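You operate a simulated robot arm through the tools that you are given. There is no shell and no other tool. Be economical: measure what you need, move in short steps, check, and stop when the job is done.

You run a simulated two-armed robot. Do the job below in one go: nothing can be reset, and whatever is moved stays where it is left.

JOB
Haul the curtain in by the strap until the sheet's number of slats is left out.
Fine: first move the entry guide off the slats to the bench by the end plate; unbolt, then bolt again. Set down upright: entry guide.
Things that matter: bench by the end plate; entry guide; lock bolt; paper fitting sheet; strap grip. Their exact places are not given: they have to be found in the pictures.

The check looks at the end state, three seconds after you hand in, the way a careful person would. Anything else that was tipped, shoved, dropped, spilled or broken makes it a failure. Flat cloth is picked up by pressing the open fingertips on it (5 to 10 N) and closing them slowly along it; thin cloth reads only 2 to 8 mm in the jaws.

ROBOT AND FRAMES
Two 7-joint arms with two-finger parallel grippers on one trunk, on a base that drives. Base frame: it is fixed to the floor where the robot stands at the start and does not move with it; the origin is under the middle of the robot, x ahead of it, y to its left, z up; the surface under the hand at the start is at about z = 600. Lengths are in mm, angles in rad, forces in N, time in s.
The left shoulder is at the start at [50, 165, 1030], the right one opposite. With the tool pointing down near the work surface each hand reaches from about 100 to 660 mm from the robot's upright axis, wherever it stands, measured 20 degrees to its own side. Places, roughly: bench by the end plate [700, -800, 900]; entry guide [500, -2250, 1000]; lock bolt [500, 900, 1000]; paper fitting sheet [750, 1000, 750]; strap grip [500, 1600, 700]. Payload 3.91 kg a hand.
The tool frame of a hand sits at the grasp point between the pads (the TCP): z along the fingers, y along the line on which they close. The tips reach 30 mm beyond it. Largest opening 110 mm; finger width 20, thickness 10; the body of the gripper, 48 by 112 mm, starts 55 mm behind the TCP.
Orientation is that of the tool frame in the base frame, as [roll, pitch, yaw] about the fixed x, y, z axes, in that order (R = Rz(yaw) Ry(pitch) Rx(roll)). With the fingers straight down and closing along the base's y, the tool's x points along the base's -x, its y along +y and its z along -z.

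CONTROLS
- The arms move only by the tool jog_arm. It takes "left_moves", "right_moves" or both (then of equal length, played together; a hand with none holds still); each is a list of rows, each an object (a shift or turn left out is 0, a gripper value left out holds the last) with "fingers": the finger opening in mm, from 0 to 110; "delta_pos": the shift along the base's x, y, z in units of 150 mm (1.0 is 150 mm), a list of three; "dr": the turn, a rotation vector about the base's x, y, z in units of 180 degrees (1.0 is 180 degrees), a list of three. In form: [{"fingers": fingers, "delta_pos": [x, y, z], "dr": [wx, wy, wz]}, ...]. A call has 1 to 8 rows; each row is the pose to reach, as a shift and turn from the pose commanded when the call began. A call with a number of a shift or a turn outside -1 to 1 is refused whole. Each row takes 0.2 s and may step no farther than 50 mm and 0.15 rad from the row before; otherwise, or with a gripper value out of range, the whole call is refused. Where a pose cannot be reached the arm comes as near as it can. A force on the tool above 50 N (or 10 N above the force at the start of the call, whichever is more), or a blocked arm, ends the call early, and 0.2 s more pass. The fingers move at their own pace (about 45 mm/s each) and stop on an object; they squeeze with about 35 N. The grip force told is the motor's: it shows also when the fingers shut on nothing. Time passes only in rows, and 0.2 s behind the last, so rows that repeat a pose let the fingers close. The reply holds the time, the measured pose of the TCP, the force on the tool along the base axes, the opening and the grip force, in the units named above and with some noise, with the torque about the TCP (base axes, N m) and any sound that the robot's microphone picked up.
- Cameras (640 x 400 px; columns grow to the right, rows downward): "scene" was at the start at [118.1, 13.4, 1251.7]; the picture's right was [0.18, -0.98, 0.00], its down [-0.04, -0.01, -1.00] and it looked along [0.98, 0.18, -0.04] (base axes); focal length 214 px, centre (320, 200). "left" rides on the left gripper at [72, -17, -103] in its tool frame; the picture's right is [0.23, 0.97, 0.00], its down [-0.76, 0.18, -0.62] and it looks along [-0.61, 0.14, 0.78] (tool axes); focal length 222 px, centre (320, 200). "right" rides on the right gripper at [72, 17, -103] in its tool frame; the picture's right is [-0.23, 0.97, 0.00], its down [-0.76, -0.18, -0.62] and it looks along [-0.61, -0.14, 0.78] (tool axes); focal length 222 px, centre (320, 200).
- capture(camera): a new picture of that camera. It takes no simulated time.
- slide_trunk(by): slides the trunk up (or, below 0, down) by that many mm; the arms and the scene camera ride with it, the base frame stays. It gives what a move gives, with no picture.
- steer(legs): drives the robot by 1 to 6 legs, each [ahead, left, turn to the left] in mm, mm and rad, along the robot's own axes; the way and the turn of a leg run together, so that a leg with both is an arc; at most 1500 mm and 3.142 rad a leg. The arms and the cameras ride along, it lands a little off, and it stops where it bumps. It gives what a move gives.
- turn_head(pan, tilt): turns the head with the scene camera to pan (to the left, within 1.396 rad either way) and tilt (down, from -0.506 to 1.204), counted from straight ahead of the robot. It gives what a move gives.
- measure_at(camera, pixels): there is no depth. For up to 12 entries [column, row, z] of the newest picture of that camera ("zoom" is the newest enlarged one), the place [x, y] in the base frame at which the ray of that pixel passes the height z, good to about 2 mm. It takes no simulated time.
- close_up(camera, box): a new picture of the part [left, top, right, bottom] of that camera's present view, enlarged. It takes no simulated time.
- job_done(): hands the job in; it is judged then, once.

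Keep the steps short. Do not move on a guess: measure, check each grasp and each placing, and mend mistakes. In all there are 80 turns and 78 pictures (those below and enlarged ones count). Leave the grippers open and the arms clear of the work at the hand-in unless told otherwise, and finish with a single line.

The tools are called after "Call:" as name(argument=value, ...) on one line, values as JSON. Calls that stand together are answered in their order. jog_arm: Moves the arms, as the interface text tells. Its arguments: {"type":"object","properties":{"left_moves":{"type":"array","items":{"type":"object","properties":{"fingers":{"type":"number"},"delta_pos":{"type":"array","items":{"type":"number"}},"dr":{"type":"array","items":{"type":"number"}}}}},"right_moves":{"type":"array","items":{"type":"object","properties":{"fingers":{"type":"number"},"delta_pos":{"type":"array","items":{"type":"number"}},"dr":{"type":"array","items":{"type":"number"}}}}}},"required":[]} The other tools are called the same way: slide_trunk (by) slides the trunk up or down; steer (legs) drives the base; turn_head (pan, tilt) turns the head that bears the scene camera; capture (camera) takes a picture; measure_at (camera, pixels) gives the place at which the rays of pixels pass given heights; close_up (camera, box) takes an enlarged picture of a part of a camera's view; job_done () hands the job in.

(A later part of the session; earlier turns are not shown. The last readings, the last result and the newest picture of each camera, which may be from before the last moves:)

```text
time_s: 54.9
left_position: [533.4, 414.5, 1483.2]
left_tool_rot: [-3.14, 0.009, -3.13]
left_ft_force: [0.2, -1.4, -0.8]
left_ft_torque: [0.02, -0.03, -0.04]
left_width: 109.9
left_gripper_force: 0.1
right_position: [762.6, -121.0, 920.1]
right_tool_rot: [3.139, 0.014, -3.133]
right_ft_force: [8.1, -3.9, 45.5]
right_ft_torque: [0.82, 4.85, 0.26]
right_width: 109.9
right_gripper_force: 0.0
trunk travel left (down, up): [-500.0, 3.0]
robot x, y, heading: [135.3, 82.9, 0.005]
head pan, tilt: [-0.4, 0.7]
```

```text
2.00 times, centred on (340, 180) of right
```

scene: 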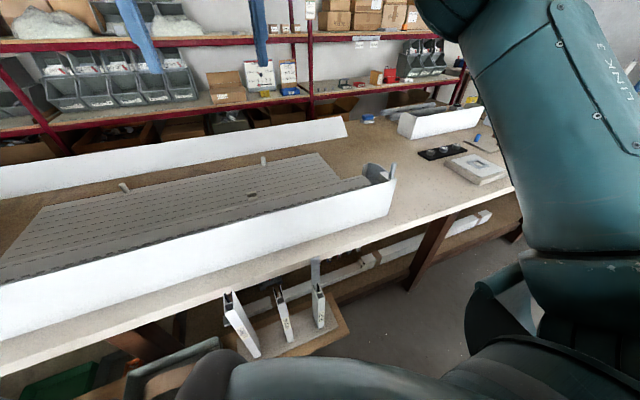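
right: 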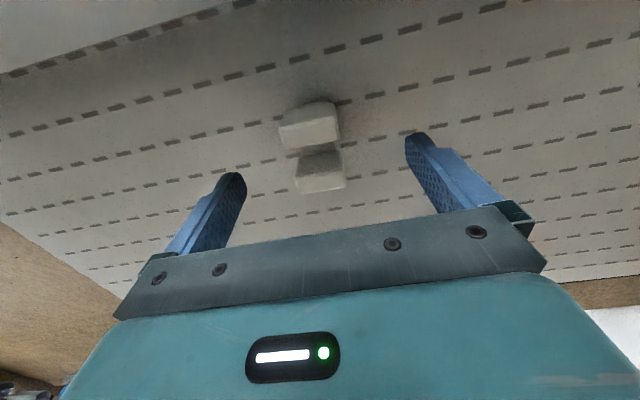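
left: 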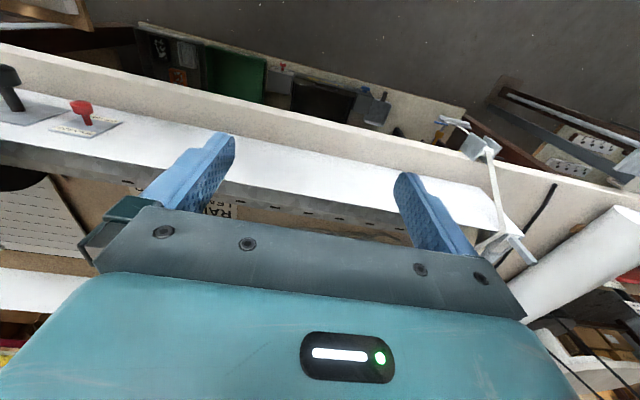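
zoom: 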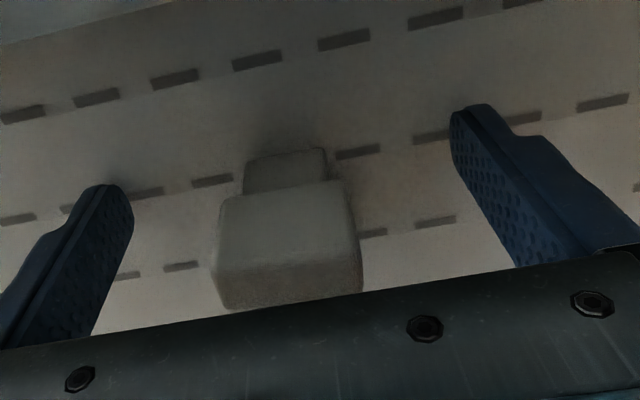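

45 N with a torque about y (contact ~107 mm behind the TCP: wrist against the roll/housing). I back up 6 mm and close there.

Call:
jog_arm(right_moves=[{"delta_pos": [0, 0, 0.07]}, {"delta_pos": [0, 0, 0.07], "fingers": 70}, {"delta_pos": [0, 0, 0.07], "fingers": 50}, {"delta_pos": [0, 0, 0.07], "fingers": 30}, {"delta_pos": [0, 0, 0.07], "fingers": 25}, {"delta_pos": [0, 0, 0.07], "fingers": 25}])

Call:
close_up(camera="right", box=[180, 80, 500, 280])

```text
time_s: 56.3
left_position: [537.1, 412.9, 1482.0]
left_tool_rot: [-3.139, 0.004, -3.132]
left_ft_force: [0.4, -0.2, 0.0]
left_ft_torque: [0.01, -0.04, 0.01]
left_width: 109.9
left_gripper_force: 0.1
right_position: [761.2, -122.1, 922.0]
right_tool_rot: [-3.141, -0.002, -3.134]
right_ft_force: [-0.3, -1.0, -0.5]
right_ft_torque: [0.06, 0.01, 0.03]
right_width: 35.7
right_gripper_force: 29.6
trunk travel left (down, up): [-500.0, 3.0]
robot x, y, heading: [137.6, 84.1, 0.006]
head pan, tilt: [-0.4, 0.7]
```

```text
2.00 times, centred on (340, 180) of right
```

zoom: 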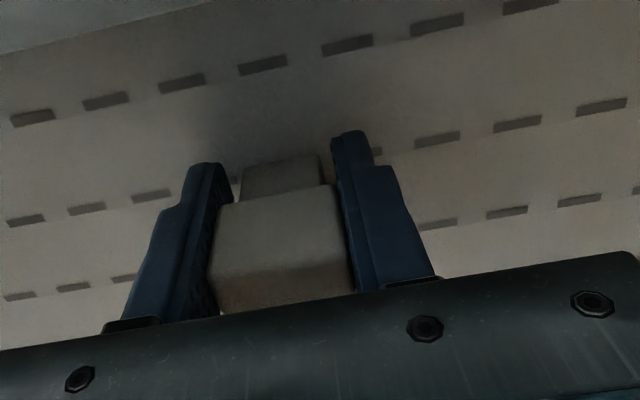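

Gripped at 35.7 mm, 30 N. Lift straight up.

Call:
jog_arm(right_moves=[{"delta_pos": [0, 0, 0.1], "fingers": 25}, {"delta_pos": [0, 0, 0.3]}, {"delta_pos": [0, 0, 0.6]}, {"delta_pos": [0, 0, 0.9]}, {"delta_pos": [0, 0, 1.0]}, {"delta_pos": [0, 0, 1.0]}])

Call:
capture(camera="right")

```text
time_s: 57.7
left_position: [536.6, 413.1, 1481.1]
left_tool_rot: [-3.139, 0.004, -3.132]
left_ft_force: [-0.4, 0.6, -0.5]
left_ft_torque: [-0.03, 0.03, 0.04]
left_width: 109.9
left_gripper_force: 0.1
right_position: [760.7, -122.4, 1072.7]
right_tool_rot: [3.14, -0.001, -3.133]
right_ft_force: [-0.7, -0.5, 0.7]
right_ft_torque: [0.02, -0.02, 0.0]
right_width: 35.2
right_gripper_force: 34.5
trunk travel left (down, up): [-500.0, 3.0]
robot x, y, heading: [138.2, 84.7, 0.012]
head pan, tilt: [-0.4, 0.7]
```

```text
40 pictures are left
```

right: 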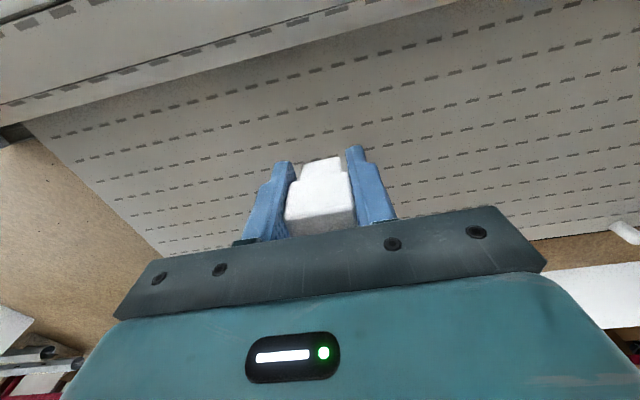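

Held. Raise to ~1220, then drive right 670 to the clear bench beyond the end plate.

Call:
jog_arm(right_moves=[{"delta_pos": [0, 0, 0.3], "fingers": 25}, {"delta_pos": [0, 0, 0.6]}, {"delta_pos": [-0.2, 0, 0.9]}, {"delta_pos": [-0.2, 0, 1.0]}])

Call:
steer(legs=[[0, -670, 0]])

Call:
capture(camera="right")

Call:
capture(camera="scene")

```text
refused: row 3 steps farther than a row can; nothing moved
```

```text
time_s: 64.0
left_position: [541.6, -255.5, 1480.4]
left_tool_rot: [-3.139, 0.005, -3.136]
left_ft_force: [-0.5, 0.6, -0.2]
left_ft_torque: [0.02, 0.03, -0.02]
left_width: 109.9
left_gripper_force: 0.1
right_position: [763.4, -790.9, 1073.3]
right_tool_rot: [3.141, 0.001, -3.14]
right_ft_force: [0.0, 0.1, -0.1]
right_ft_torque: [0.0, 0.0, 0.0]
right_width: 35.2
right_gripper_force: 35.2
trunk travel left (down, up): [-500.0, 3.0]
robot x, y, heading: [142.6, -581.8, -0.0]
head pan, tilt: [-0.4, 0.7]
```

```text
39 pictures are left
```

right: 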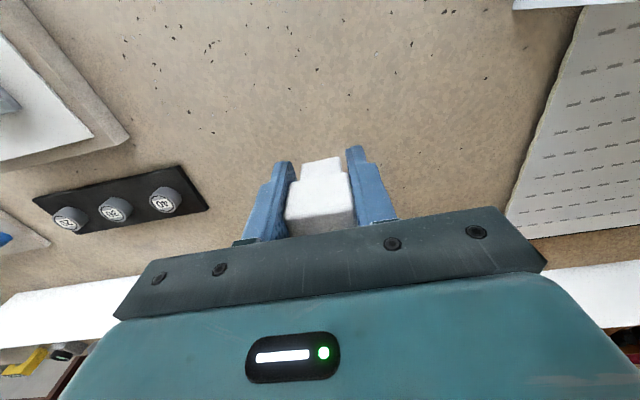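

```text
38 pictures are left
```

scene: 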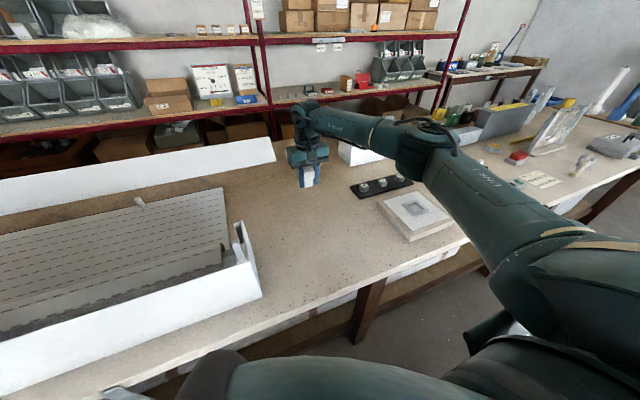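

The hand carries the guide over clear bench at (763,-791). Move to x≈705 and lower to ~930.

Call:
jog_arm(right_moves=[{"delta_pos": [-0.13, 0, -0.2], "fingers": 25}, {"delta_pos": [-0.26, 0, -0.4]}, {"delta_pos": [-0.39, 0, -0.6]}, {"delta_pos": [-0.39, 0, -0.8]}, {"delta_pos": [-0.39, 0, -0.95]}, {"delta_pos": [-0.39, 0, -0.95]}])

Call:
jog_arm(right_moves=[{"delta_pos": [0, 0, -0.02], "fingers": 25}, {"delta_pos": [0, 0, -0.04]}, {"delta_pos": [0, 0, -0.06]}, {"delta_pos": [0, 0, -0.06]}])

```text
time_s: 65.4
left_position: [542.6, -255.1, 1482.8]
left_tool_rot: [-3.14, 0.005, -3.137]
left_ft_force: [0.3, 0.4, -0.6]
left_ft_torque: [0.0, 0.0, 0.03]
left_width: 110.2
left_gripper_force: 0.1
right_position: [704.4, -792.3, 930.4]
right_tool_rot: [3.141, 0.003, -3.138]
right_ft_force: [0.5, 0.2, -0.4]
right_ft_torque: [0.0, 0.02, 0.0]
right_width: 35.0
right_gripper_force: 34.9
trunk travel left (down, up): [-500.0, 3.0]
robot x, y, heading: [137.6, -579.9, 0.003]
head pan, tilt: [-0.4, 0.7]
```

```text
time_s: 66.4
left_position: [543.4, -254.8, 1481.7]
left_tool_rot: [-3.14, 0.005, -3.135]
left_ft_force: [-0.2, 0.0, 0.7]
left_ft_torque: [0.02, 0.02, 0.0]
left_width: 109.9
left_gripper_force: 0.1
right_position: [704.0, -791.1, 920.0]
right_tool_rot: [-3.141, 0.0, -3.137]
right_ft_force: [-0.3, -0.4, -0.6]
right_ft_torque: [-0.01, -0.01, 0.01]
right_width: 35.3
right_gripper_force: 35.3
trunk travel left (down, up): [-500.0, 3.0]
robot x, y, heading: [143.7, -578.5, 0.004]
head pan, tilt: [-0.4, 0.7]
```

No contact at 920. Continue down 12 mm in 3 mm steps.

Call:
jog_arm(right_moves=[{"delta_pos": [0, 0, -0.015]}, {"delta_pos": [0, 0, -0.03]}, {"delta_pos": [0, 0, -0.045]}, {"delta_pos": [0, 0, -0.045]}])

Call:
capture(camera="right")

```text
time_s: 67.4
left_position: [542.3, -254.0, 1483.5]
left_tool_rot: [-3.139, 0.005, -3.136]
left_ft_force: [0.2, -0.4, 0.0]
left_ft_torque: [-0.01, -0.01, -0.02]
left_width: 110.0
left_gripper_force: 0.2
right_position: [703.6, -791.6, 915.5]
right_tool_rot: [3.14, -0.001, -3.137]
right_ft_force: [-0.3, -1.2, -0.5]
right_ft_torque: [-0.02, 0.0, -0.01]
right_width: 35.2
right_gripper_force: 34.9
trunk travel left (down, up): [-500.0, 3.0]
robot x, y, heading: [140.5, -579.8, 0.003]
head pan, tilt: [-0.4, 0.7]
```

```text
37 pictures are left
```

right: 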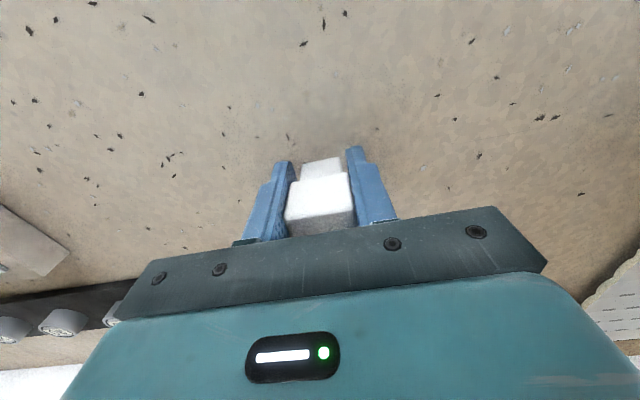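

Call:
jog_arm(right_moves=[{"delta_pos": [0, 0, -0.013]}, {"delta_pos": [0, 0, -0.026]}, {"delta_pos": [0, 0, -0.026]}])

Call:
jog_arm(right_moves=[{"delta_pos": [0, 0, -0.013]}, {"delta_pos": [0, 0, -0.02]}, {"delta_pos": [0, 0, -0.02]}])

```text
time_s: 68.2
left_position: [542.2, -256.2, 1482.3]
left_tool_rot: [-3.141, 0.005, -3.135]
left_ft_force: [-0.2, -0.1, 0.8]
left_ft_torque: [0.0, 0.01, 0.03]
left_width: 110.1
left_gripper_force: 0.1
right_position: [704.7, -791.7, 911.3]
right_tool_rot: [3.141, 0.0, -3.138]
right_ft_force: [-0.2, 0.5, -0.5]
right_ft_torque: [-0.01, 0.02, -0.01]
right_width: 35.0
right_gripper_force: 35.5
trunk travel left (down, up): [-500.0, 3.0]
robot x, y, heading: [140.0, -584.2, 0.007]
head pan, tilt: [-0.4, 0.7]
```

```text
time_s: 69.0
left_position: [543.2, -255.9, 1481.4]
left_tool_rot: [-3.138, 0.005, -3.137]
left_ft_force: [0.1, -0.6, -0.3]
left_ft_torque: [-0.01, 0.0, -0.02]
left_width: 109.8
left_gripper_force: 0.2
right_position: [705.4, -791.3, 908.2]
right_tool_rot: [3.141, 0.0, -3.138]
right_ft_force: [0.1, 0.5, -0.7]
right_ft_torque: [-0.03, 0.0, 0.01]
right_width: 35.3
right_gripper_force: 35.1
trunk travel left (down, up): [-500.0, 3.0]
robot x, y, heading: [142.4, -577.4, 0.003]
head pan, tilt: [-0.4, 0.7]
```

Call:
jog_arm(right_moves=[{"delta_pos": [0, 0, -0.013]}, {"delta_pos": [0, 0, -0.026]}, {"delta_pos": [0, 0, -0.026]}])

Call:
jog_arm(right_moves=[{"delta_pos": [0, 0, -0.013]}, {"delta_pos": [0, 0, -0.02]}, {"delta_pos": [0, 0, -0.02]}])

Call:
close_up(camera="right", box=[220, 120, 420, 245])

```text
time_s: 69.8
left_position: [541.3, -255.8, 1482.2]
left_tool_rot: [-3.14, 0.006, -3.138]
left_ft_force: [0.2, 0.3, 0.4]
left_ft_torque: [0.0, 0.01, -0.03]
left_width: 109.8
left_gripper_force: 0.2
right_position: [705.1, -791.1, 906.1]
right_tool_rot: [3.139, 0.003, -3.138]
right_ft_force: [-0.4, -0.4, 7.9]
right_ft_torque: [-0.08, -0.07, 0.0]
right_width: 35.4
right_gripper_force: 34.7
trunk travel left (down, up): [-500.0, 3.0]
robot x, y, heading: [142.9, -579.6, 0.005]
head pan, tilt: [-0.4, 0.7]
```

```text
time_s: 70.6
left_position: [539.4, -253.9, 1481.6]
left_tool_rot: [-3.14, 0.007, -3.136]
left_ft_force: [-0.8, -0.4, 0.1]
left_ft_torque: [-0.02, 0.02, -0.02]
left_width: 109.9
left_gripper_force: 0.1
right_position: [704.8, -790.6, 905.4]
right_tool_rot: [3.142, 0.007, -3.14]
right_ft_force: [2.0, -3.1, 25.8]
right_ft_torque: [-0.15, -0.23, -0.05]
right_width: 35.3
right_gripper_force: 34.8
trunk travel left (down, up): [-500.0, 3.0]
robot x, y, heading: [141.4, -578.5, 0.004]
head pan, tilt: [-0.4, 0.7]
```

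```text
3.20 times, centred on (320, 182) of right
```

zoom: 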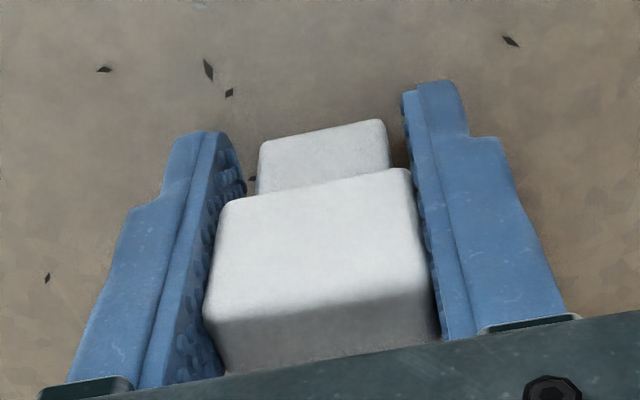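

Contact with the bench at ~906 (26 N, low torque). Ease up 3 mm, open, then rise.

Call:
jog_arm(right_moves=[{"delta_pos": [0, 0, 0.02], "fingers": 25}, {"delta_pos": [0, 0, 0.02], "fingers": 45}, {"delta_pos": [0, 0, 0.02], "fingers": 80}, {"delta_pos": [0, 0, 0.02], "fingers": 110}, {"delta_pos": [0, 0, 0.02], "fingers": 110}, {"delta_pos": [0, 0, 0.2], "fingers": 110}, {"delta_pos": [0, 0, 0.5]}, {"delta_pos": [0, 0, 0.8]}])

Call:
jog_arm(right_moves=[{"delta_pos": [0, 0, 0.3]}, {"delta_pos": [0, 0, 0.6]}, {"delta_pos": [0, 0, 0.9]}, {"delta_pos": [-0.3, 0, 1.0]}, {"delta_pos": [-0.6, 0, 1.0]}, {"delta_pos": [-0.9, 0, 1.0]}, {"delta_pos": [-1.0, 0, 1.0]}])

Call:
capture(camera="right")

```text
time_s: 72.4
left_position: [541.7, -255.4, 1481.7]
left_tool_rot: [-3.14, 0.004, -3.138]
left_ft_force: [0.2, 0.4, 0.5]
left_ft_torque: [0.02, -0.02, -0.03]
left_width: 109.9
left_gripper_force: 0.1
right_position: [704.7, -791.7, 1024.3]
right_tool_rot: [3.141, -0.001, -3.138]
right_ft_force: [0.0, 0.6, 0.9]
right_ft_torque: [-0.03, 0.03, -0.03]
right_width: 110.0
right_gripper_force: 0.2
trunk travel left (down, up): [-500.0, 3.0]
robot x, y, heading: [139.8, -581.0, 0.0]
head pan, tilt: [-0.4, 0.7]
```

```text
time_s: 74.0
left_position: [543.6, -254.8, 1481.6]
left_tool_rot: [-3.14, 0.005, -3.137]
left_ft_force: [-0.3, 0.7, 0.7]
left_ft_torque: [0.0, 0.0, 0.02]
left_width: 110.0
left_gripper_force: 0.1
right_position: [554.1, -789.8, 1171.3]
right_tool_rot: [-3.141, -0.001, -3.138]
right_ft_force: [0.3, 0.3, 0.2]
right_ft_torque: [0.0, -0.01, 0.0]
right_width: 110.0
right_gripper_force: 0.1
trunk travel left (down, up): [-500.0, 3.0]
robot x, y, heading: [141.2, -579.6, 0.005]
head pan, tilt: [-0.4, 0.7]
```

```text
35 pictures are left
```

right: 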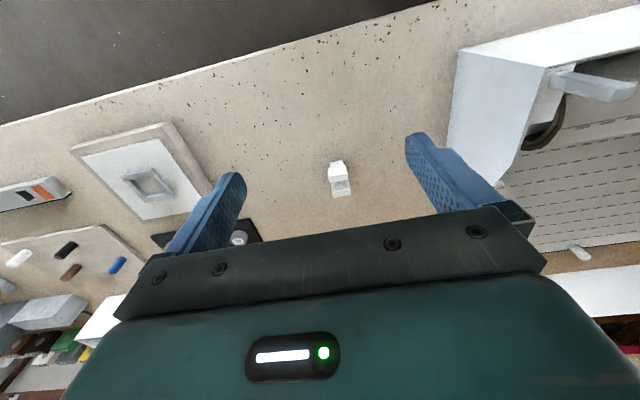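

The guide stands upright on the bench at about (710,-790). Raise the right hand, back off and drive left toward the strap end.

Call:
jog_arm(right_moves=[{"delta_pos": [0, 0, 0.3]}, {"delta_pos": [0, 0, 0.6]}, {"delta_pos": [-0.2, 0, 0.8]}, {"delta_pos": [-0.4, 0, 1.0]}])

Call:
steer(legs=[[-120, 0, 0], [0, 950, 0], [0, 960, 0]])

Call:
turn_head(pan=0.5, tilt=0.8)

Call:
close_up(camera="scene", box=[200, 120, 440, 300])

```text
time_s: 75.0
left_position: [540.7, -255.4, 1482.6]
left_tool_rot: [-3.14, 0.007, -3.137]
left_ft_force: [-0.4, 0.2, 0.4]
left_ft_torque: [0.05, -0.03, -0.03]
left_width: 110.1
left_gripper_force: 0.0
right_position: [493.2, -792.6, 1322.9]
right_tool_rot: [-3.141, 0.001, -3.136]
right_ft_force: [-0.1, -0.4, 0.3]
right_ft_torque: [-0.01, -0.01, 0.03]
right_width: 110.2
right_gripper_force: 0.0
trunk travel left (down, up): [-500.0, 3.0]
robot x, y, heading: [140.6, -575.4, -0.001]
head pan, tilt: [-0.4, 0.7]
```

```text
time_s: 92.9
left_position: [367.6, 1661.8, 1481.7]
left_tool_rot: [-3.14, 0.005, -3.108]
left_ft_force: [0.5, 0.2, 0.4]
left_ft_torque: [-0.02, 0.02, -0.03]
left_width: 110.2
left_gripper_force: 0.1
right_position: [338.5, 1124.5, 1322.0]
right_tool_rot: [3.14, 0.0, -3.108]
right_ft_force: [0.1, -0.1, -0.2]
right_ft_torque: [0.0, 0.0, 0.03]
right_width: 109.9
right_gripper_force: 0.1
trunk travel left (down, up): [-500.0, 3.0]
robot x, y, heading: [-23.7, 1327.9, 0.034]
head pan, tilt: [-0.4, 0.7]
```

```text
time_s: 94.1
left_position: [368.8, 1662.8, 1481.9]
left_tool_rot: [-3.142, 0.007, -3.108]
left_ft_force: [0.1, -0.8, 0.5]
left_ft_torque: [-0.02, -0.01, -0.01]
left_width: 109.8
left_gripper_force: 0.1
right_position: [337.7, 1124.7, 1322.7]
right_tool_rot: [3.14, 0.0, -3.107]
right_ft_force: [0.5, -1.0, -0.3]
right_ft_torque: [0.01, 0.01, 0.0]
right_width: 109.9
right_gripper_force: 0.0
trunk travel left (down, up): [-500.0, 3.0]
robot x, y, heading: [-24.9, 1326.2, 0.034]
head pan, tilt: [0.499, 0.799]
```

```text
2.22 times, centred on (320, 210) of scene
```

zoom: 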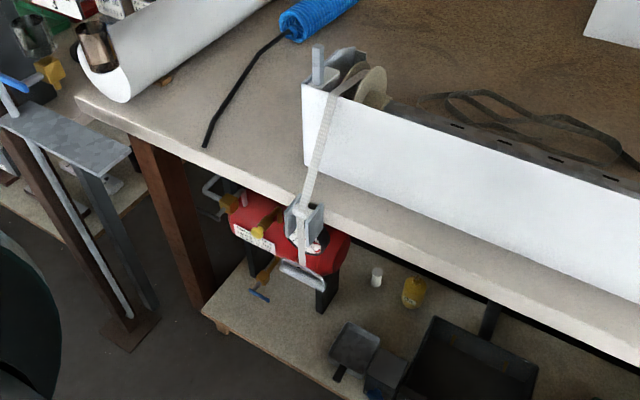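

Call:
close_up(camera="left", box=[240, 40, 400, 140])

Call:
measure_at(camera="zoom", pixels=[[320, 200, 800]])

```text
4.00 times, centred on (320, 90) of left
```

zoom: 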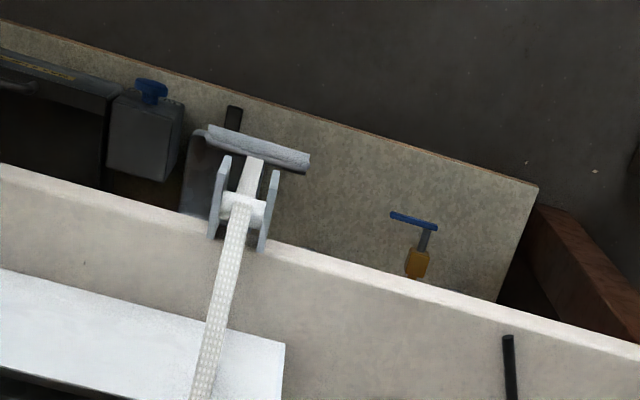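

```text
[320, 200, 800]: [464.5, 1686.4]
```

Call:
measure_at(camera="zoom", pixels=[[258, 150, 750], [258, 150, 800], [258, 150, 850], [207, 135, 800], [310, 165, 800], [245, 195, 850], [245, 195, 900], [240, 240, 890], [335, 265, 890]])

Call:
close_up(camera="scene", box=[280, 180, 360, 260])

Call:
measure_at(camera="zoom", pixels=[[320, 200, 750], [320, 200, 800], [320, 200, 850]])

```text
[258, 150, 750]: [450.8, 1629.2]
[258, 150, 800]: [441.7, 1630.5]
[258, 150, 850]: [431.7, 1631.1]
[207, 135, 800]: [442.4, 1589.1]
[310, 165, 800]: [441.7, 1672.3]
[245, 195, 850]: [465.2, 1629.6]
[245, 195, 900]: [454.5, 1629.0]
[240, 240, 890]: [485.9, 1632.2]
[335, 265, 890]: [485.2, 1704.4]
```

```text
5.00 times, centred on (320, 220) of scene
```

zoom: 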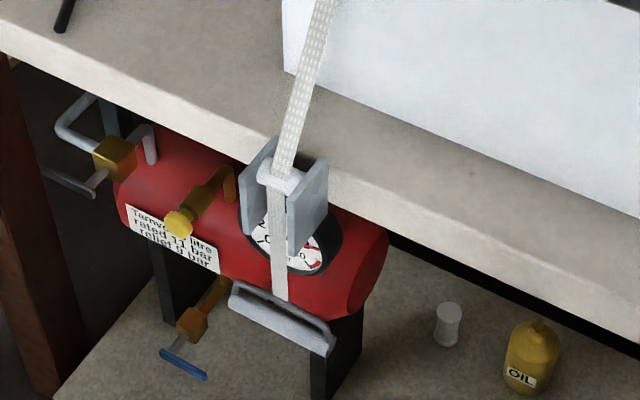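

```text
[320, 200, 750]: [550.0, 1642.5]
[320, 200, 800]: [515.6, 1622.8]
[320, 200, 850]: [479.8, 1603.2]
```

Call:
measure_at(camera="zoom", pixels=[[282, 318, 750], [282, 318, 800], [282, 318, 850], [278, 180, 850], [278, 180, 900], [230, 290, 800], [335, 345, 800]])

```text
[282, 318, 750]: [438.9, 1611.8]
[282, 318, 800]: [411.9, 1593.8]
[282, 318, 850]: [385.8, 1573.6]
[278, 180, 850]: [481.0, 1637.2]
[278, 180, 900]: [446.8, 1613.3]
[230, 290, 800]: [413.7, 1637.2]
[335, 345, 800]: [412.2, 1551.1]
```

Bar of the strap grip is at ≈(460, 1629, 705), ~90 mm long along y, strap hanging from a roller at z≈855. I plan to stand at about (50,1250) to serve both bolt and strap. Lower the trunk 150, drive, then look at the bolt with the right camera.

Call:
slide_trunk(by=-150)

Call:
steer(legs=[[72, -80, -0.034]])

Call:
jog_arm(right_moves=[{"delta_pos": [0.1, -0.3, 0]}, {"delta_pos": [0.2, -0.6, 0]}, {"delta_pos": [0.3, -0.9, 0]}, {"delta_pos": [0.4, -1.0, 0]}, {"delta_pos": [0.4, -1.0, 0]}])

Call:
capture(camera="right")

```text
time_s: 95.8
left_position: [369.3, 1661.9, 1331.8]
left_tool_rot: [-3.139, 0.005, -3.108]
left_ft_force: [0.3, 0.5, 0.5]
left_ft_torque: [0.01, 0.0, -0.01]
left_width: 109.9
left_gripper_force: 0.0
right_position: [336.3, 1124.8, 1171.8]
right_tool_rot: [3.141, -0.001, -3.107]
right_ft_force: [-0.6, 0.1, -0.6]
right_ft_torque: [0.0, -0.02, 0.02]
right_width: 110.4
right_gripper_force: 0.1
trunk travel left (down, up): [-350.0, 153.0]
robot x, y, heading: [-22.3, 1326.4, 0.034]
head pan, tilt: [0.499, 0.799]
```

```text
time_s: 97.2
left_position: [454.2, 1569.9, 1332.2]
left_tool_rot: [-3.14, 0.005, -3.141]
left_ft_force: [0.0, 0.2, 1.1]
left_ft_torque: [0.0, -0.01, 0.03]
left_width: 110.1
left_gripper_force: 0.1
right_position: [403.9, 1033.5, 1171.9]
right_tool_rot: [3.14, -0.001, 3.14]
right_ft_force: [0.3, 0.0, -0.2]
right_ft_torque: [0.01, 0.0, 0.0]
right_width: 109.9
right_gripper_force: 0.0
trunk travel left (down, up): [-350.0, 153.0]
robot x, y, heading: [50.3, 1244.9, -0.004]
head pan, tilt: [0.499, 0.799]
```

```text
time_s: 98.4
left_position: [453.9, 1570.0, 1331.8]
left_tool_rot: [-3.141, 0.005, -3.14]
left_ft_force: [0.5, 1.0, -0.7]
left_ft_torque: [-0.01, 0.0, 0.0]
left_width: 110.1
left_gripper_force: 0.0
right_position: [462.8, 882.8, 1171.6]
right_tool_rot: [3.139, 0.001, 3.141]
right_ft_force: [-0.3, -0.4, 0.3]
right_ft_torque: [0.01, 0.03, -0.02]
right_width: 110.1
right_gripper_force: 0.0
trunk travel left (down, up): [-350.0, 153.0]
robot x, y, heading: [47.9, 1246.0, -0.0]
head pan, tilt: [0.499, 0.799]
```

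```text
31 pictures are left
```

right: 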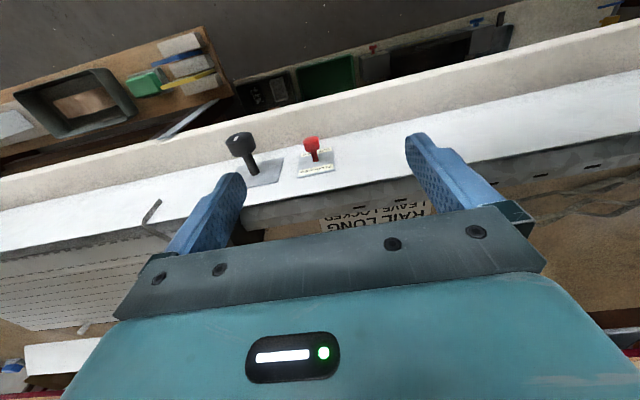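

Call:
measure_at(camera="right", pixels=[[311, 142, 980], [311, 142, 1000], [311, 142, 1020], [313, 162, 1000], [313, 162, 1020], [240, 140, 1000], [310, 192, 1050], [310, 192, 1070]])

Call:
turn_head(pan=-0.6, tilt=0.5)

Call:
close_up(camera="scene", box=[240, 130, 440, 255])

```text
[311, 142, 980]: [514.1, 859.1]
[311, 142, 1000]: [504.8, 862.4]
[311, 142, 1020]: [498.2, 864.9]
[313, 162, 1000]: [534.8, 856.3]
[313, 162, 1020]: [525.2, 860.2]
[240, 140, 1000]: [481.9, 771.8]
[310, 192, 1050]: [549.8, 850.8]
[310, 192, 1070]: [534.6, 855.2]
```

```text
time_s: 99.7
left_position: [453.6, 1569.9, 1331.0]
left_tool_rot: [-3.139, 0.006, 3.14]
left_ft_force: [0.2, 0.6, 0.6]
left_ft_torque: [0.0, -0.01, 0.0]
left_width: 109.9
left_gripper_force: 0.1
right_position: [462.0, 882.9, 1171.0]
right_tool_rot: [3.138, 0.001, 3.138]
right_ft_force: [-1.2, -0.2, -0.6]
right_ft_torque: [0.0, -0.04, 0.0]
right_width: 110.2
right_gripper_force: 0.1
trunk travel left (down, up): [-350.0, 153.0]
robot x, y, heading: [48.3, 1244.5, -0.002]
head pan, tilt: [-0.6, 0.499]
```

```text
3.20 times, centred on (340, 192) of scene
```

zoom: 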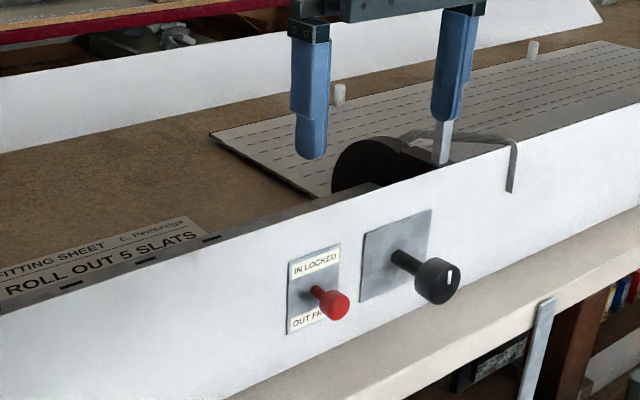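

Call:
measure_at(camera="zoom", pixels=[[334, 305, 960], [334, 305, 980], [334, 305, 1000], [334, 305, 1020], [314, 294, 1000], [438, 280, 1000], [438, 280, 980], [315, 205, 1060]])

```text
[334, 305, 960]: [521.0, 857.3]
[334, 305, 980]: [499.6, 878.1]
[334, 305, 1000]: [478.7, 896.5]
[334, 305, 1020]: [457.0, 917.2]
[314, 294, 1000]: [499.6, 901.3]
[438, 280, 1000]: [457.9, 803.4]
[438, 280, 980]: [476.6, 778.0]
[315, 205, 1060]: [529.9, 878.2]
```

Both views agree: red knob head ≈ (521, 857, 961), stem to the plate at x≈555. I'll grip from above, fingers closing along y with a 60 mm opening (black knob at y≈775). First hover at z≈1050.

Call:
jog_arm(right_moves=[{"delta_pos": [0.1, -0.05, -0.2], "fingers": 60}, {"delta_pos": [0.2, -0.1, -0.4], "fingers": 60}, {"delta_pos": [0.3, -0.15, -0.6], "fingers": 60}, {"delta_pos": [0.367, -0.173, -0.8], "fingers": 60}, {"delta_pos": [0.367, -0.173, -0.8], "fingers": 60}])

Call:
capture(camera="right")

```text
time_s: 100.9
left_position: [453.5, 1569.9, 1331.8]
left_tool_rot: [-3.14, 0.005, -3.141]
left_ft_force: [-0.4, -0.6, 0.5]
left_ft_torque: [0.01, 0.04, -0.01]
left_width: 109.9
left_gripper_force: 0.1
right_position: [518.0, 856.7, 1049.5]
right_tool_rot: [-3.14, 0.003, -3.141]
right_ft_force: [-0.5, 0.2, 0.4]
right_ft_torque: [0.01, 0.02, 0.01]
right_width: 60.1
right_gripper_force: 0.2
trunk travel left (down, up): [-350.0, 153.0]
robot x, y, heading: [50.2, 1248.3, -0.01]
head pan, tilt: [-0.6, 0.499]
```

```text
29 pictures are left
```

right: 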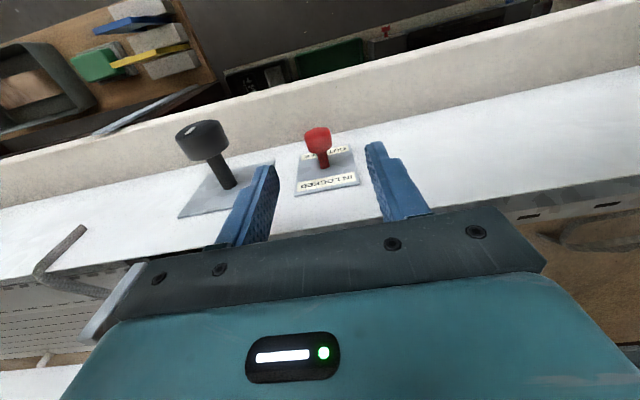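

Call:
measure_at(camera="right", pixels=[[318, 140, 961], [318, 140, 950], [318, 128, 961], [320, 168, 961]])

Call:
jog_arm(right_moves=[{"delta_pos": [0, 0, -0.15]}, {"delta_pos": [0, 0, -0.3]}, {"delta_pos": [0, 0, -0.45]}, {"delta_pos": [0, 0, -0.57]}, {"delta_pos": [0, 0, -0.57]}])

Call:
close_up(camera="right", box=[200, 100, 440, 250])

```text
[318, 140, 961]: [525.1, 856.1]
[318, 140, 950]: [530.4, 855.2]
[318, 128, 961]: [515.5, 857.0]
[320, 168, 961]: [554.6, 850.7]
```

```text
time_s: 102.1
left_position: [450.0, 1572.3, 1334.0]
left_tool_rot: [-3.14, 0.009, -3.141]
left_ft_force: [-0.7, -0.1, -0.3]
left_ft_torque: [0.01, -0.01, -0.03]
left_width: 109.8
left_gripper_force: 0.0
right_position: [519.5, 858.3, 975.4]
right_tool_rot: [3.142, 0.022, 3.138]
right_ft_force: [8.1, -6.2, 44.4]
right_ft_torque: [-0.33, -1.47, -0.2]
right_width: 59.9
right_gripper_force: 0.1
trunk travel left (down, up): [-350.0, 153.0]
robot x, y, heading: [50.5, 1247.9, -0.003]
head pan, tilt: [-0.6, 0.499]
```

```text
2.67 times, centred on (320, 175) of right
```

zoom: 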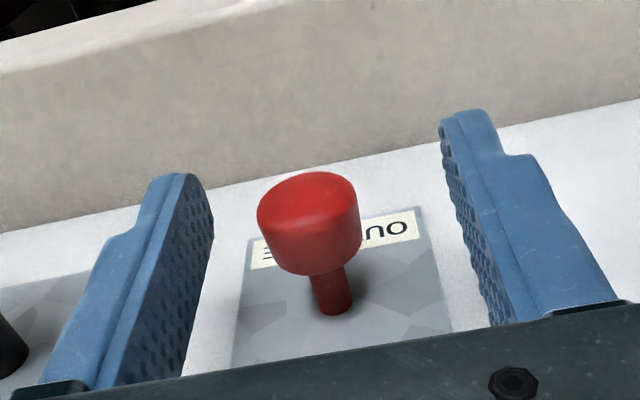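

Gripper body touches the housing top edge (44 N), but tips (z≈945) already span the knob (z 950–972). Ease up 4 mm and close.

Call:
jog_arm(right_moves=[{"delta_pos": [0.01, 0, 0.1], "fingers": 50}, {"delta_pos": [0.01, 0, 0.1], "fingers": 30}, {"delta_pos": [0.01, 0, 0.1], "fingers": 12}, {"delta_pos": [0.01, 0, 0.1], "fingers": 12}, {"delta_pos": [0.01, 0, 0.1], "fingers": 12}])

Call:
close_up(camera="right", box=[200, 100, 440, 250])

```text
time_s: 103.3
left_position: [454.0, 1566.7, 1332.3]
left_tool_rot: [3.139, 0.004, -3.141]
left_ft_force: [1.1, -0.7, -0.2]
left_ft_torque: [0.0, -0.04, -0.03]
left_width: 110.1
left_gripper_force: 0.0
right_position: [517.8, 853.8, 977.8]
right_tool_rot: [-3.141, -0.007, 3.139]
right_ft_force: [-6.5, -14.9, -17.9]
right_ft_torque: [-0.47, 0.58, -0.21]
right_width: 24.3
right_gripper_force: 45.0
trunk travel left (down, up): [-350.0, 153.0]
robot x, y, heading: [51.5, 1248.2, -0.003]
head pan, tilt: [-0.6, 0.499]
```

```text
2.67 times, centred on (320, 175) of right
```

zoom: 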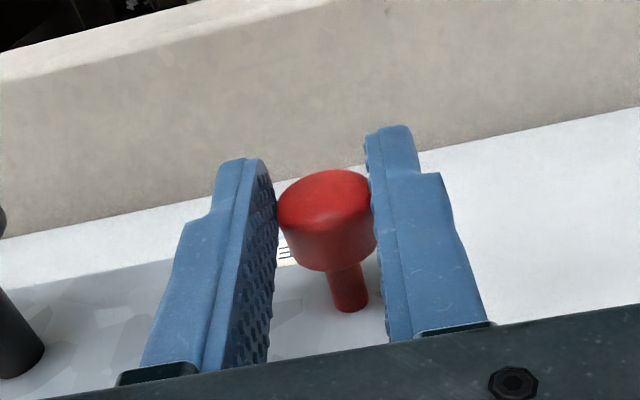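

Knob held (24.3 mm). Re-centre (-3 y, -3 z) and pull out along -x 24 mm.

Call:
jog_arm(right_moves=[{"delta_pos": [-0.01, -0.025, -0.025], "fingers": 12}, {"delta_pos": [-0.05, -0.025, -0.025]}, {"delta_pos": [-0.1, -0.025, -0.025]}, {"delta_pos": [-0.16, -0.025, -0.025]}, {"delta_pos": [-0.16, -0.025, -0.025]}])

Call:
close_up(camera="right", box=[200, 100, 440, 250])

```text
time_s: 104.5
left_position: [453.4, 1569.1, 1332.8]
left_tool_rot: [3.14, 0.005, -3.141]
left_ft_force: [-0.5, 0.1, 0.6]
left_ft_torque: [-0.01, -0.03, 0.03]
left_width: 110.2
left_gripper_force: 0.0
right_position: [496.1, 854.8, 976.9]
right_tool_rot: [3.139, 0.003, 3.139]
right_ft_force: [1.7, -11.8, -3.4]
right_ft_torque: [-0.19, -0.77, -0.01]
right_width: 24.3
right_gripper_force: 45.5
trunk travel left (down, up): [-350.0, 153.0]
robot x, y, heading: [50.0, 1251.0, -0.003]
head pan, tilt: [-0.6, 0.499]
```

```text
2.67 times, centred on (320, 175) of right
```

zoom: 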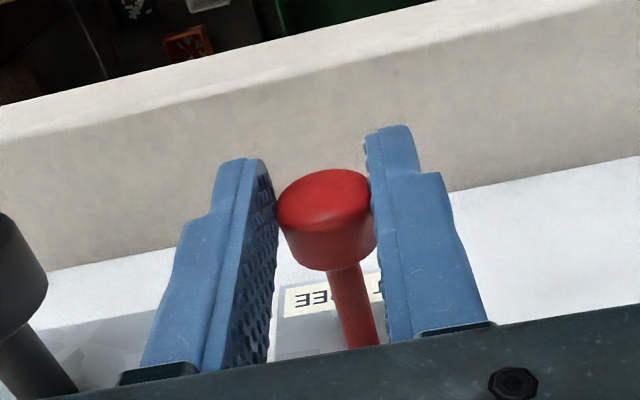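

The stem came out 22 mm. Pull on a bit to find the stop.

Call:
jog_arm(right_moves=[{"delta_pos": [-0.03, -0.01, 0], "fingers": 12}, {"delta_pos": [-0.06, -0.01, 0]}, {"delta_pos": [-0.09, -0.01, 0]}, {"delta_pos": [-0.09, -0.01, 0]}])

```text
time_s: 105.5
left_position: [453.3, 1569.9, 1330.9]
left_tool_rot: [-3.139, 0.006, 3.14]
left_ft_force: [-0.9, -1.2, 0.2]
left_ft_torque: [0.01, 0.05, 0.01]
left_width: 109.8
left_gripper_force: 0.1
right_position: [480.5, 851.6, 975.7]
right_tool_rot: [3.139, -0.006, 3.14]
right_ft_force: [-0.1, 0.1, -0.1]
right_ft_torque: [0.01, 0.02, -0.02]
right_width: 12.1
right_gripper_force: 0.0
trunk travel left (down, up): [-350.0, 153.0]
robot x, y, heading: [51.4, 1243.8, 0.004]
head pan, tilt: [-0.6, 0.499]
```

The fingers slipped off at the stop. Look at whether the knob stayed out.

Call:
close_up(camera="right", box=[200, 80, 440, 250])

Call:
close_up(camera="scene", box=[240, 130, 440, 255])

```text
2.35 times, centred on (320, 165) of right
```

zoom: 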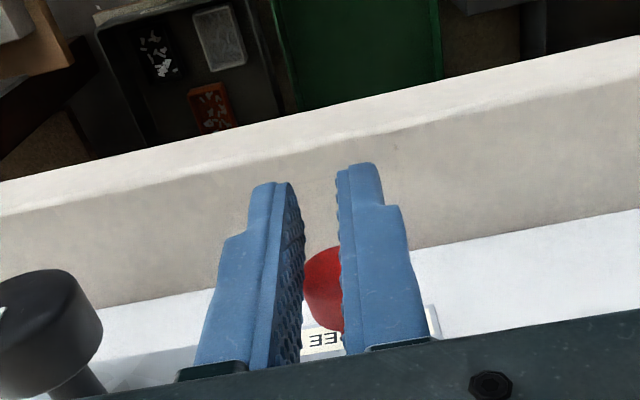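

```text
3.20 times, centred on (340, 192) of scene
```

zoom: 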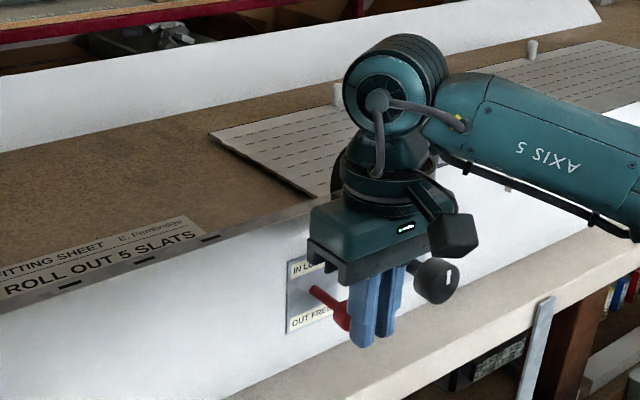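

The bolt is out (free). I leave the right fingers closed in front of it, backing them 30 mm. Meanwhile I bring the left hand down beside the strap grip to see its shape: first to x≈390, y≈1629.

Call:
jog_arm(left_moves=[{"delta_pos": [-0.13, 0.13, -0.2]}, {"delta_pos": [-0.26, 0.26, -0.4]}, {"delta_pos": [-0.4, 0.39, -0.6]}, {"delta_pos": [-0.4, 0.39, -0.9]}, {"delta_pos": [-0.4, 0.39, -1.0]}], right_moves=[{"delta_pos": [-0.1, 0, 0]}, {"delta_pos": [-0.2, 0, 0]}, {"delta_pos": [-0.2, 0, 0]}, {"delta_pos": [-0.2, 0, 0]}, {"delta_pos": [-0.2, 0, 0]}])

Call:
jog_arm(left_moves=[{"delta_pos": [0, 0, -0.3]}, {"delta_pos": [0, 0, -0.6]}, {"delta_pos": [0, 0, -0.9]}, {"delta_pos": [0, 0, -1.0]}])

Call:
jog_arm(left_moves=[{"delta_pos": [-0.1, 0, -0.3]}, {"delta_pos": [-0.2, 0, -0.6]}, {"delta_pos": [-0.2, 0, -0.8]}, {"delta_pos": [-0.2, 0, -0.8]}])

Call:
close_up(camera="left", box=[200, 70, 440, 250])

```text
time_s: 106.7
left_position: [394.1, 1631.7, 1180.9]
left_tool_rot: [-3.141, 0.009, 3.141]
left_ft_force: [-0.9, -0.5, -0.2]
left_ft_torque: [-0.02, 0.04, 0.0]
left_width: 110.0
left_gripper_force: 0.2
right_position: [451.3, 852.8, 978.3]
right_tool_rot: [3.141, -0.002, 3.139]
right_ft_force: [-0.6, 0.5, -0.4]
right_ft_torque: [-0.01, 0.04, 0.0]
right_width: 12.3
right_gripper_force: 0.1
trunk travel left (down, up): [-350.0, 153.0]
robot x, y, heading: [54.8, 1246.4, 0.004]
head pan, tilt: [-0.6, 0.499]
```

```text
time_s: 107.7
left_position: [393.8, 1628.6, 1031.0]
left_tool_rot: [-3.14, 0.008, 3.141]
left_ft_force: [0.3, 0.0, -0.4]
left_ft_torque: [-0.02, -0.01, 0.0]
left_width: 110.1
left_gripper_force: 0.0
right_position: [451.3, 852.6, 979.5]
right_tool_rot: [3.141, 0.001, 3.14]
right_ft_force: [-0.1, -0.3, -0.5]
right_ft_torque: [-0.03, -0.01, 0.02]
right_width: 11.9
right_gripper_force: 0.1
trunk travel left (down, up): [-350.0, 153.0]
robot x, y, heading: [51.0, 1244.2, -0.001]
head pan, tilt: [-0.6, 0.499]
```

```text
time_s: 108.7
left_position: [365.5, 1628.5, 911.9]
left_tool_rot: [-3.139, 0.007, 3.14]
left_ft_force: [0.2, 0.0, 0.2]
left_ft_torque: [-0.02, -0.02, -0.02]
left_width: 109.9
left_gripper_force: 0.1
right_position: [451.4, 852.9, 978.3]
right_tool_rot: [3.139, 0.0, 3.14]
right_ft_force: [0.1, -0.7, -0.2]
right_ft_torque: [0.01, -0.06, -0.02]
right_width: 11.8
right_gripper_force: 0.1
trunk travel left (down, up): [-350.0, 153.0]
robot x, y, heading: [51.4, 1247.9, -0.003]
head pan, tilt: [-0.6, 0.499]
```

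```text
2.22 times, centred on (320, 160) of left
```

zoom: 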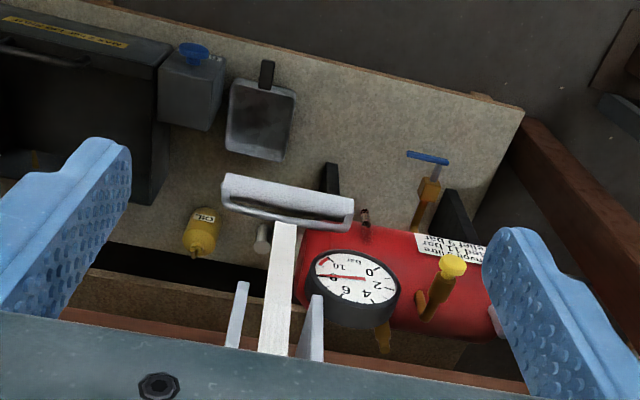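

The grip is a stirrup: thin rod on the strap, thick bar (~20 mm thick, ~95 long) below. I'll grasp it across its ends (closing along y) with the tool tilted 50° forward. Rotate and lower now to ≈(365,1629,777).

Call:
jog_arm(left_moves=[{"delta_pos": [0, 0, -0.13], "dr": [0, -0.04, 0]}, {"delta_pos": [0, 0, -0.26], "dr": [0, -0.08, 0]}, {"delta_pos": [0, 0, -0.39], "dr": [0, -0.12, 0]}, {"delta_pos": [0, 0, -0.52], "dr": [0, -0.16, 0]}, {"delta_pos": [0, 0, -0.65], "dr": [0, -0.2, 0]}, {"delta_pos": [0, 0, -0.78], "dr": [0, -0.24, 0]}, {"delta_pos": [0, 0, -0.9], "dr": [0, -0.28, 0]}, {"delta_pos": [0, 0, -0.9], "dr": [0, -0.28, 0]}])

Call:
capture(camera="left")

```text
time_s: 110.5
left_position: [362.8, 1629.3, 773.8]
left_tool_rot: [-3.137, 0.885, -3.14]
left_ft_force: [1.1, 0.3, -0.1]
left_ft_torque: [-0.01, 0.0, 0.03]
left_width: 110.2
left_gripper_force: 0.0
right_position: [451.8, 852.1, 977.3]
right_tool_rot: [3.14, -0.001, 3.141]
right_ft_force: [0.4, -0.4, 0.6]
right_ft_torque: [-0.01, 0.02, 0.03]
right_width: 11.9
right_gripper_force: 0.0
trunk travel left (down, up): [-350.0, 153.0]
robot x, y, heading: [50.8, 1248.1, -0.001]
head pan, tilt: [-0.6, 0.499]
```

```text
22 pictures are left
```

left: 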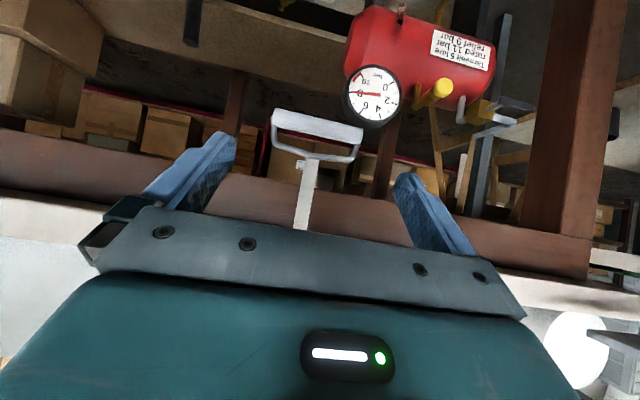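

Call:
measure_at(camera="left", pixels=[[317, 126, 660], [317, 126, 680], [317, 126, 700], [310, 160, 700], [310, 160, 720], [272, 118, 680], [363, 134, 680], [306, 200, 750], [306, 200, 800]])

```text
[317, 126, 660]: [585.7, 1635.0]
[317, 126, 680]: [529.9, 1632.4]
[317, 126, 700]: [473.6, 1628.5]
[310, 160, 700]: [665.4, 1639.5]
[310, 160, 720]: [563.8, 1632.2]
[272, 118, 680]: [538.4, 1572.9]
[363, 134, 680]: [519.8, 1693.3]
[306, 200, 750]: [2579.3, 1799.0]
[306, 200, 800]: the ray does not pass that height
```

Bar centre ≈ (460, 1628, 705), length ≈ 91 mm. Approach 60 % of the way (+57,-1,-42) and check.

Call:
jog_arm(left_moves=[{"delta_pos": [0.19, -0.005, -0.14], "fingers": 110}, {"delta_pos": [0.38, -0.005, -0.28]}, {"delta_pos": [0.38, -0.005, -0.28]}])

Call:
capture(camera="left")

```text
time_s: 111.3
left_position: [422.4, 1625.1, 733.2]
left_tool_rot: [-3.14, 0.887, 3.141]
left_ft_force: [0.6, 0.0, -0.1]
left_ft_torque: [0.0, 0.02, 0.01]
left_width: 109.9
left_gripper_force: 0.1
right_position: [452.0, 854.0, 977.6]
right_tool_rot: [3.139, 0.001, 3.139]
right_ft_force: [0.5, 0.2, 0.1]
right_ft_torque: [-0.02, -0.01, 0.03]
right_width: 12.2
right_gripper_force: 0.1
trunk travel left (down, up): [-350.0, 153.0]
robot x, y, heading: [51.2, 1247.0, -0.001]
head pan, tilt: [-0.6, 0.499]
```

```text
21 pictures are left
```

left: 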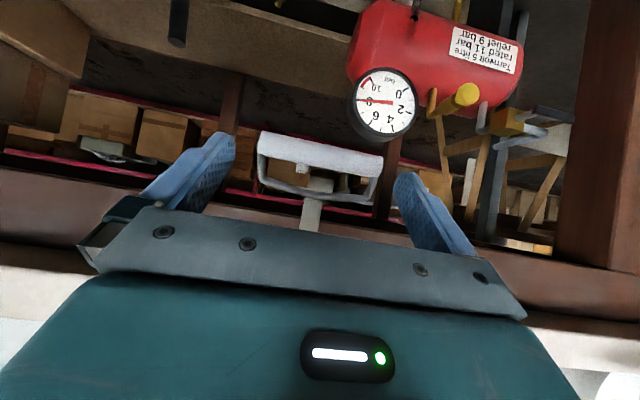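

Well aligned. Go the rest (+36,+3,-27).

Call:
jog_arm(left_moves=[{"delta_pos": [0.12, 0.015, -0.09]}, {"delta_pos": [0.24, 0.018, -0.18]}, {"delta_pos": [0.24, 0.018, -0.18]}])

Call:
close_up(camera="left", box=[200, 100, 440, 250])

```text
time_s: 112.1
left_position: [457.2, 1629.5, 707.7]
left_tool_rot: [-3.137, 0.885, -3.14]
left_ft_force: [0.1, -1.0, -0.3]
left_ft_torque: [0.0, -0.01, 0.0]
left_width: 109.8
left_gripper_force: 0.1
right_position: [452.3, 853.0, 977.5]
right_tool_rot: [3.14, 0.0, 3.139]
right_ft_force: [-0.4, 0.6, 0.7]
right_ft_torque: [-0.01, -0.02, 0.01]
right_width: 12.2
right_gripper_force: 0.0
trunk travel left (down, up): [-350.0, 153.0]
robot x, y, heading: [49.4, 1249.1, 0.0]
head pan, tilt: [-0.6, 0.499]
```

```text
2.67 times, centred on (320, 175) of left
```

zoom: 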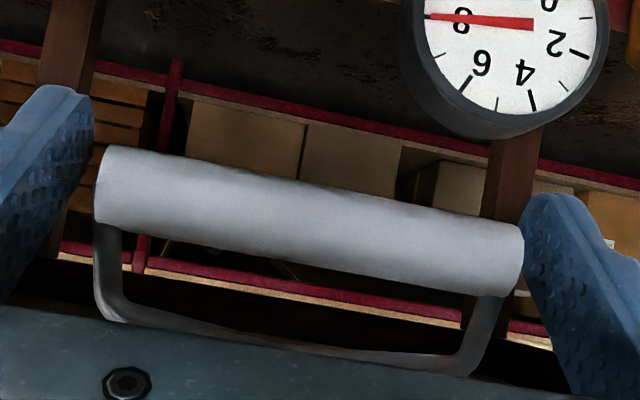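

The bar lies between the pads. Close.

Call:
jog_arm(left_moves=[{"delta_pos": [0, 0, 0], "fingers": 95}, {"delta_pos": [0, 0, 0], "fingers": 85}, {"delta_pos": [0, 0, 0], "fingers": 80}, {"delta_pos": [0, 0, 0], "fingers": 80}])

```text
time_s: 113.1
left_position: [455.8, 1629.4, 708.7]
left_tool_rot: [-3.137, 0.885, -3.14]
left_ft_force: [2.5, -7.3, -0.8]
left_ft_torque: [-0.57, 0.06, -0.28]
left_width: 107.0
left_gripper_force: 44.6
right_position: [451.1, 851.3, 978.6]
right_tool_rot: [3.139, 0.0, 3.141]
right_ft_force: [0.3, -0.6, 0.4]
right_ft_torque: [0.03, -0.02, -0.04]
right_width: 12.1
right_gripper_force: 0.0
trunk travel left (down, up): [-350.0, 153.0]
robot x, y, heading: [48.5, 1247.2, -0.003]
head pan, tilt: [-0.6, 0.499]
```

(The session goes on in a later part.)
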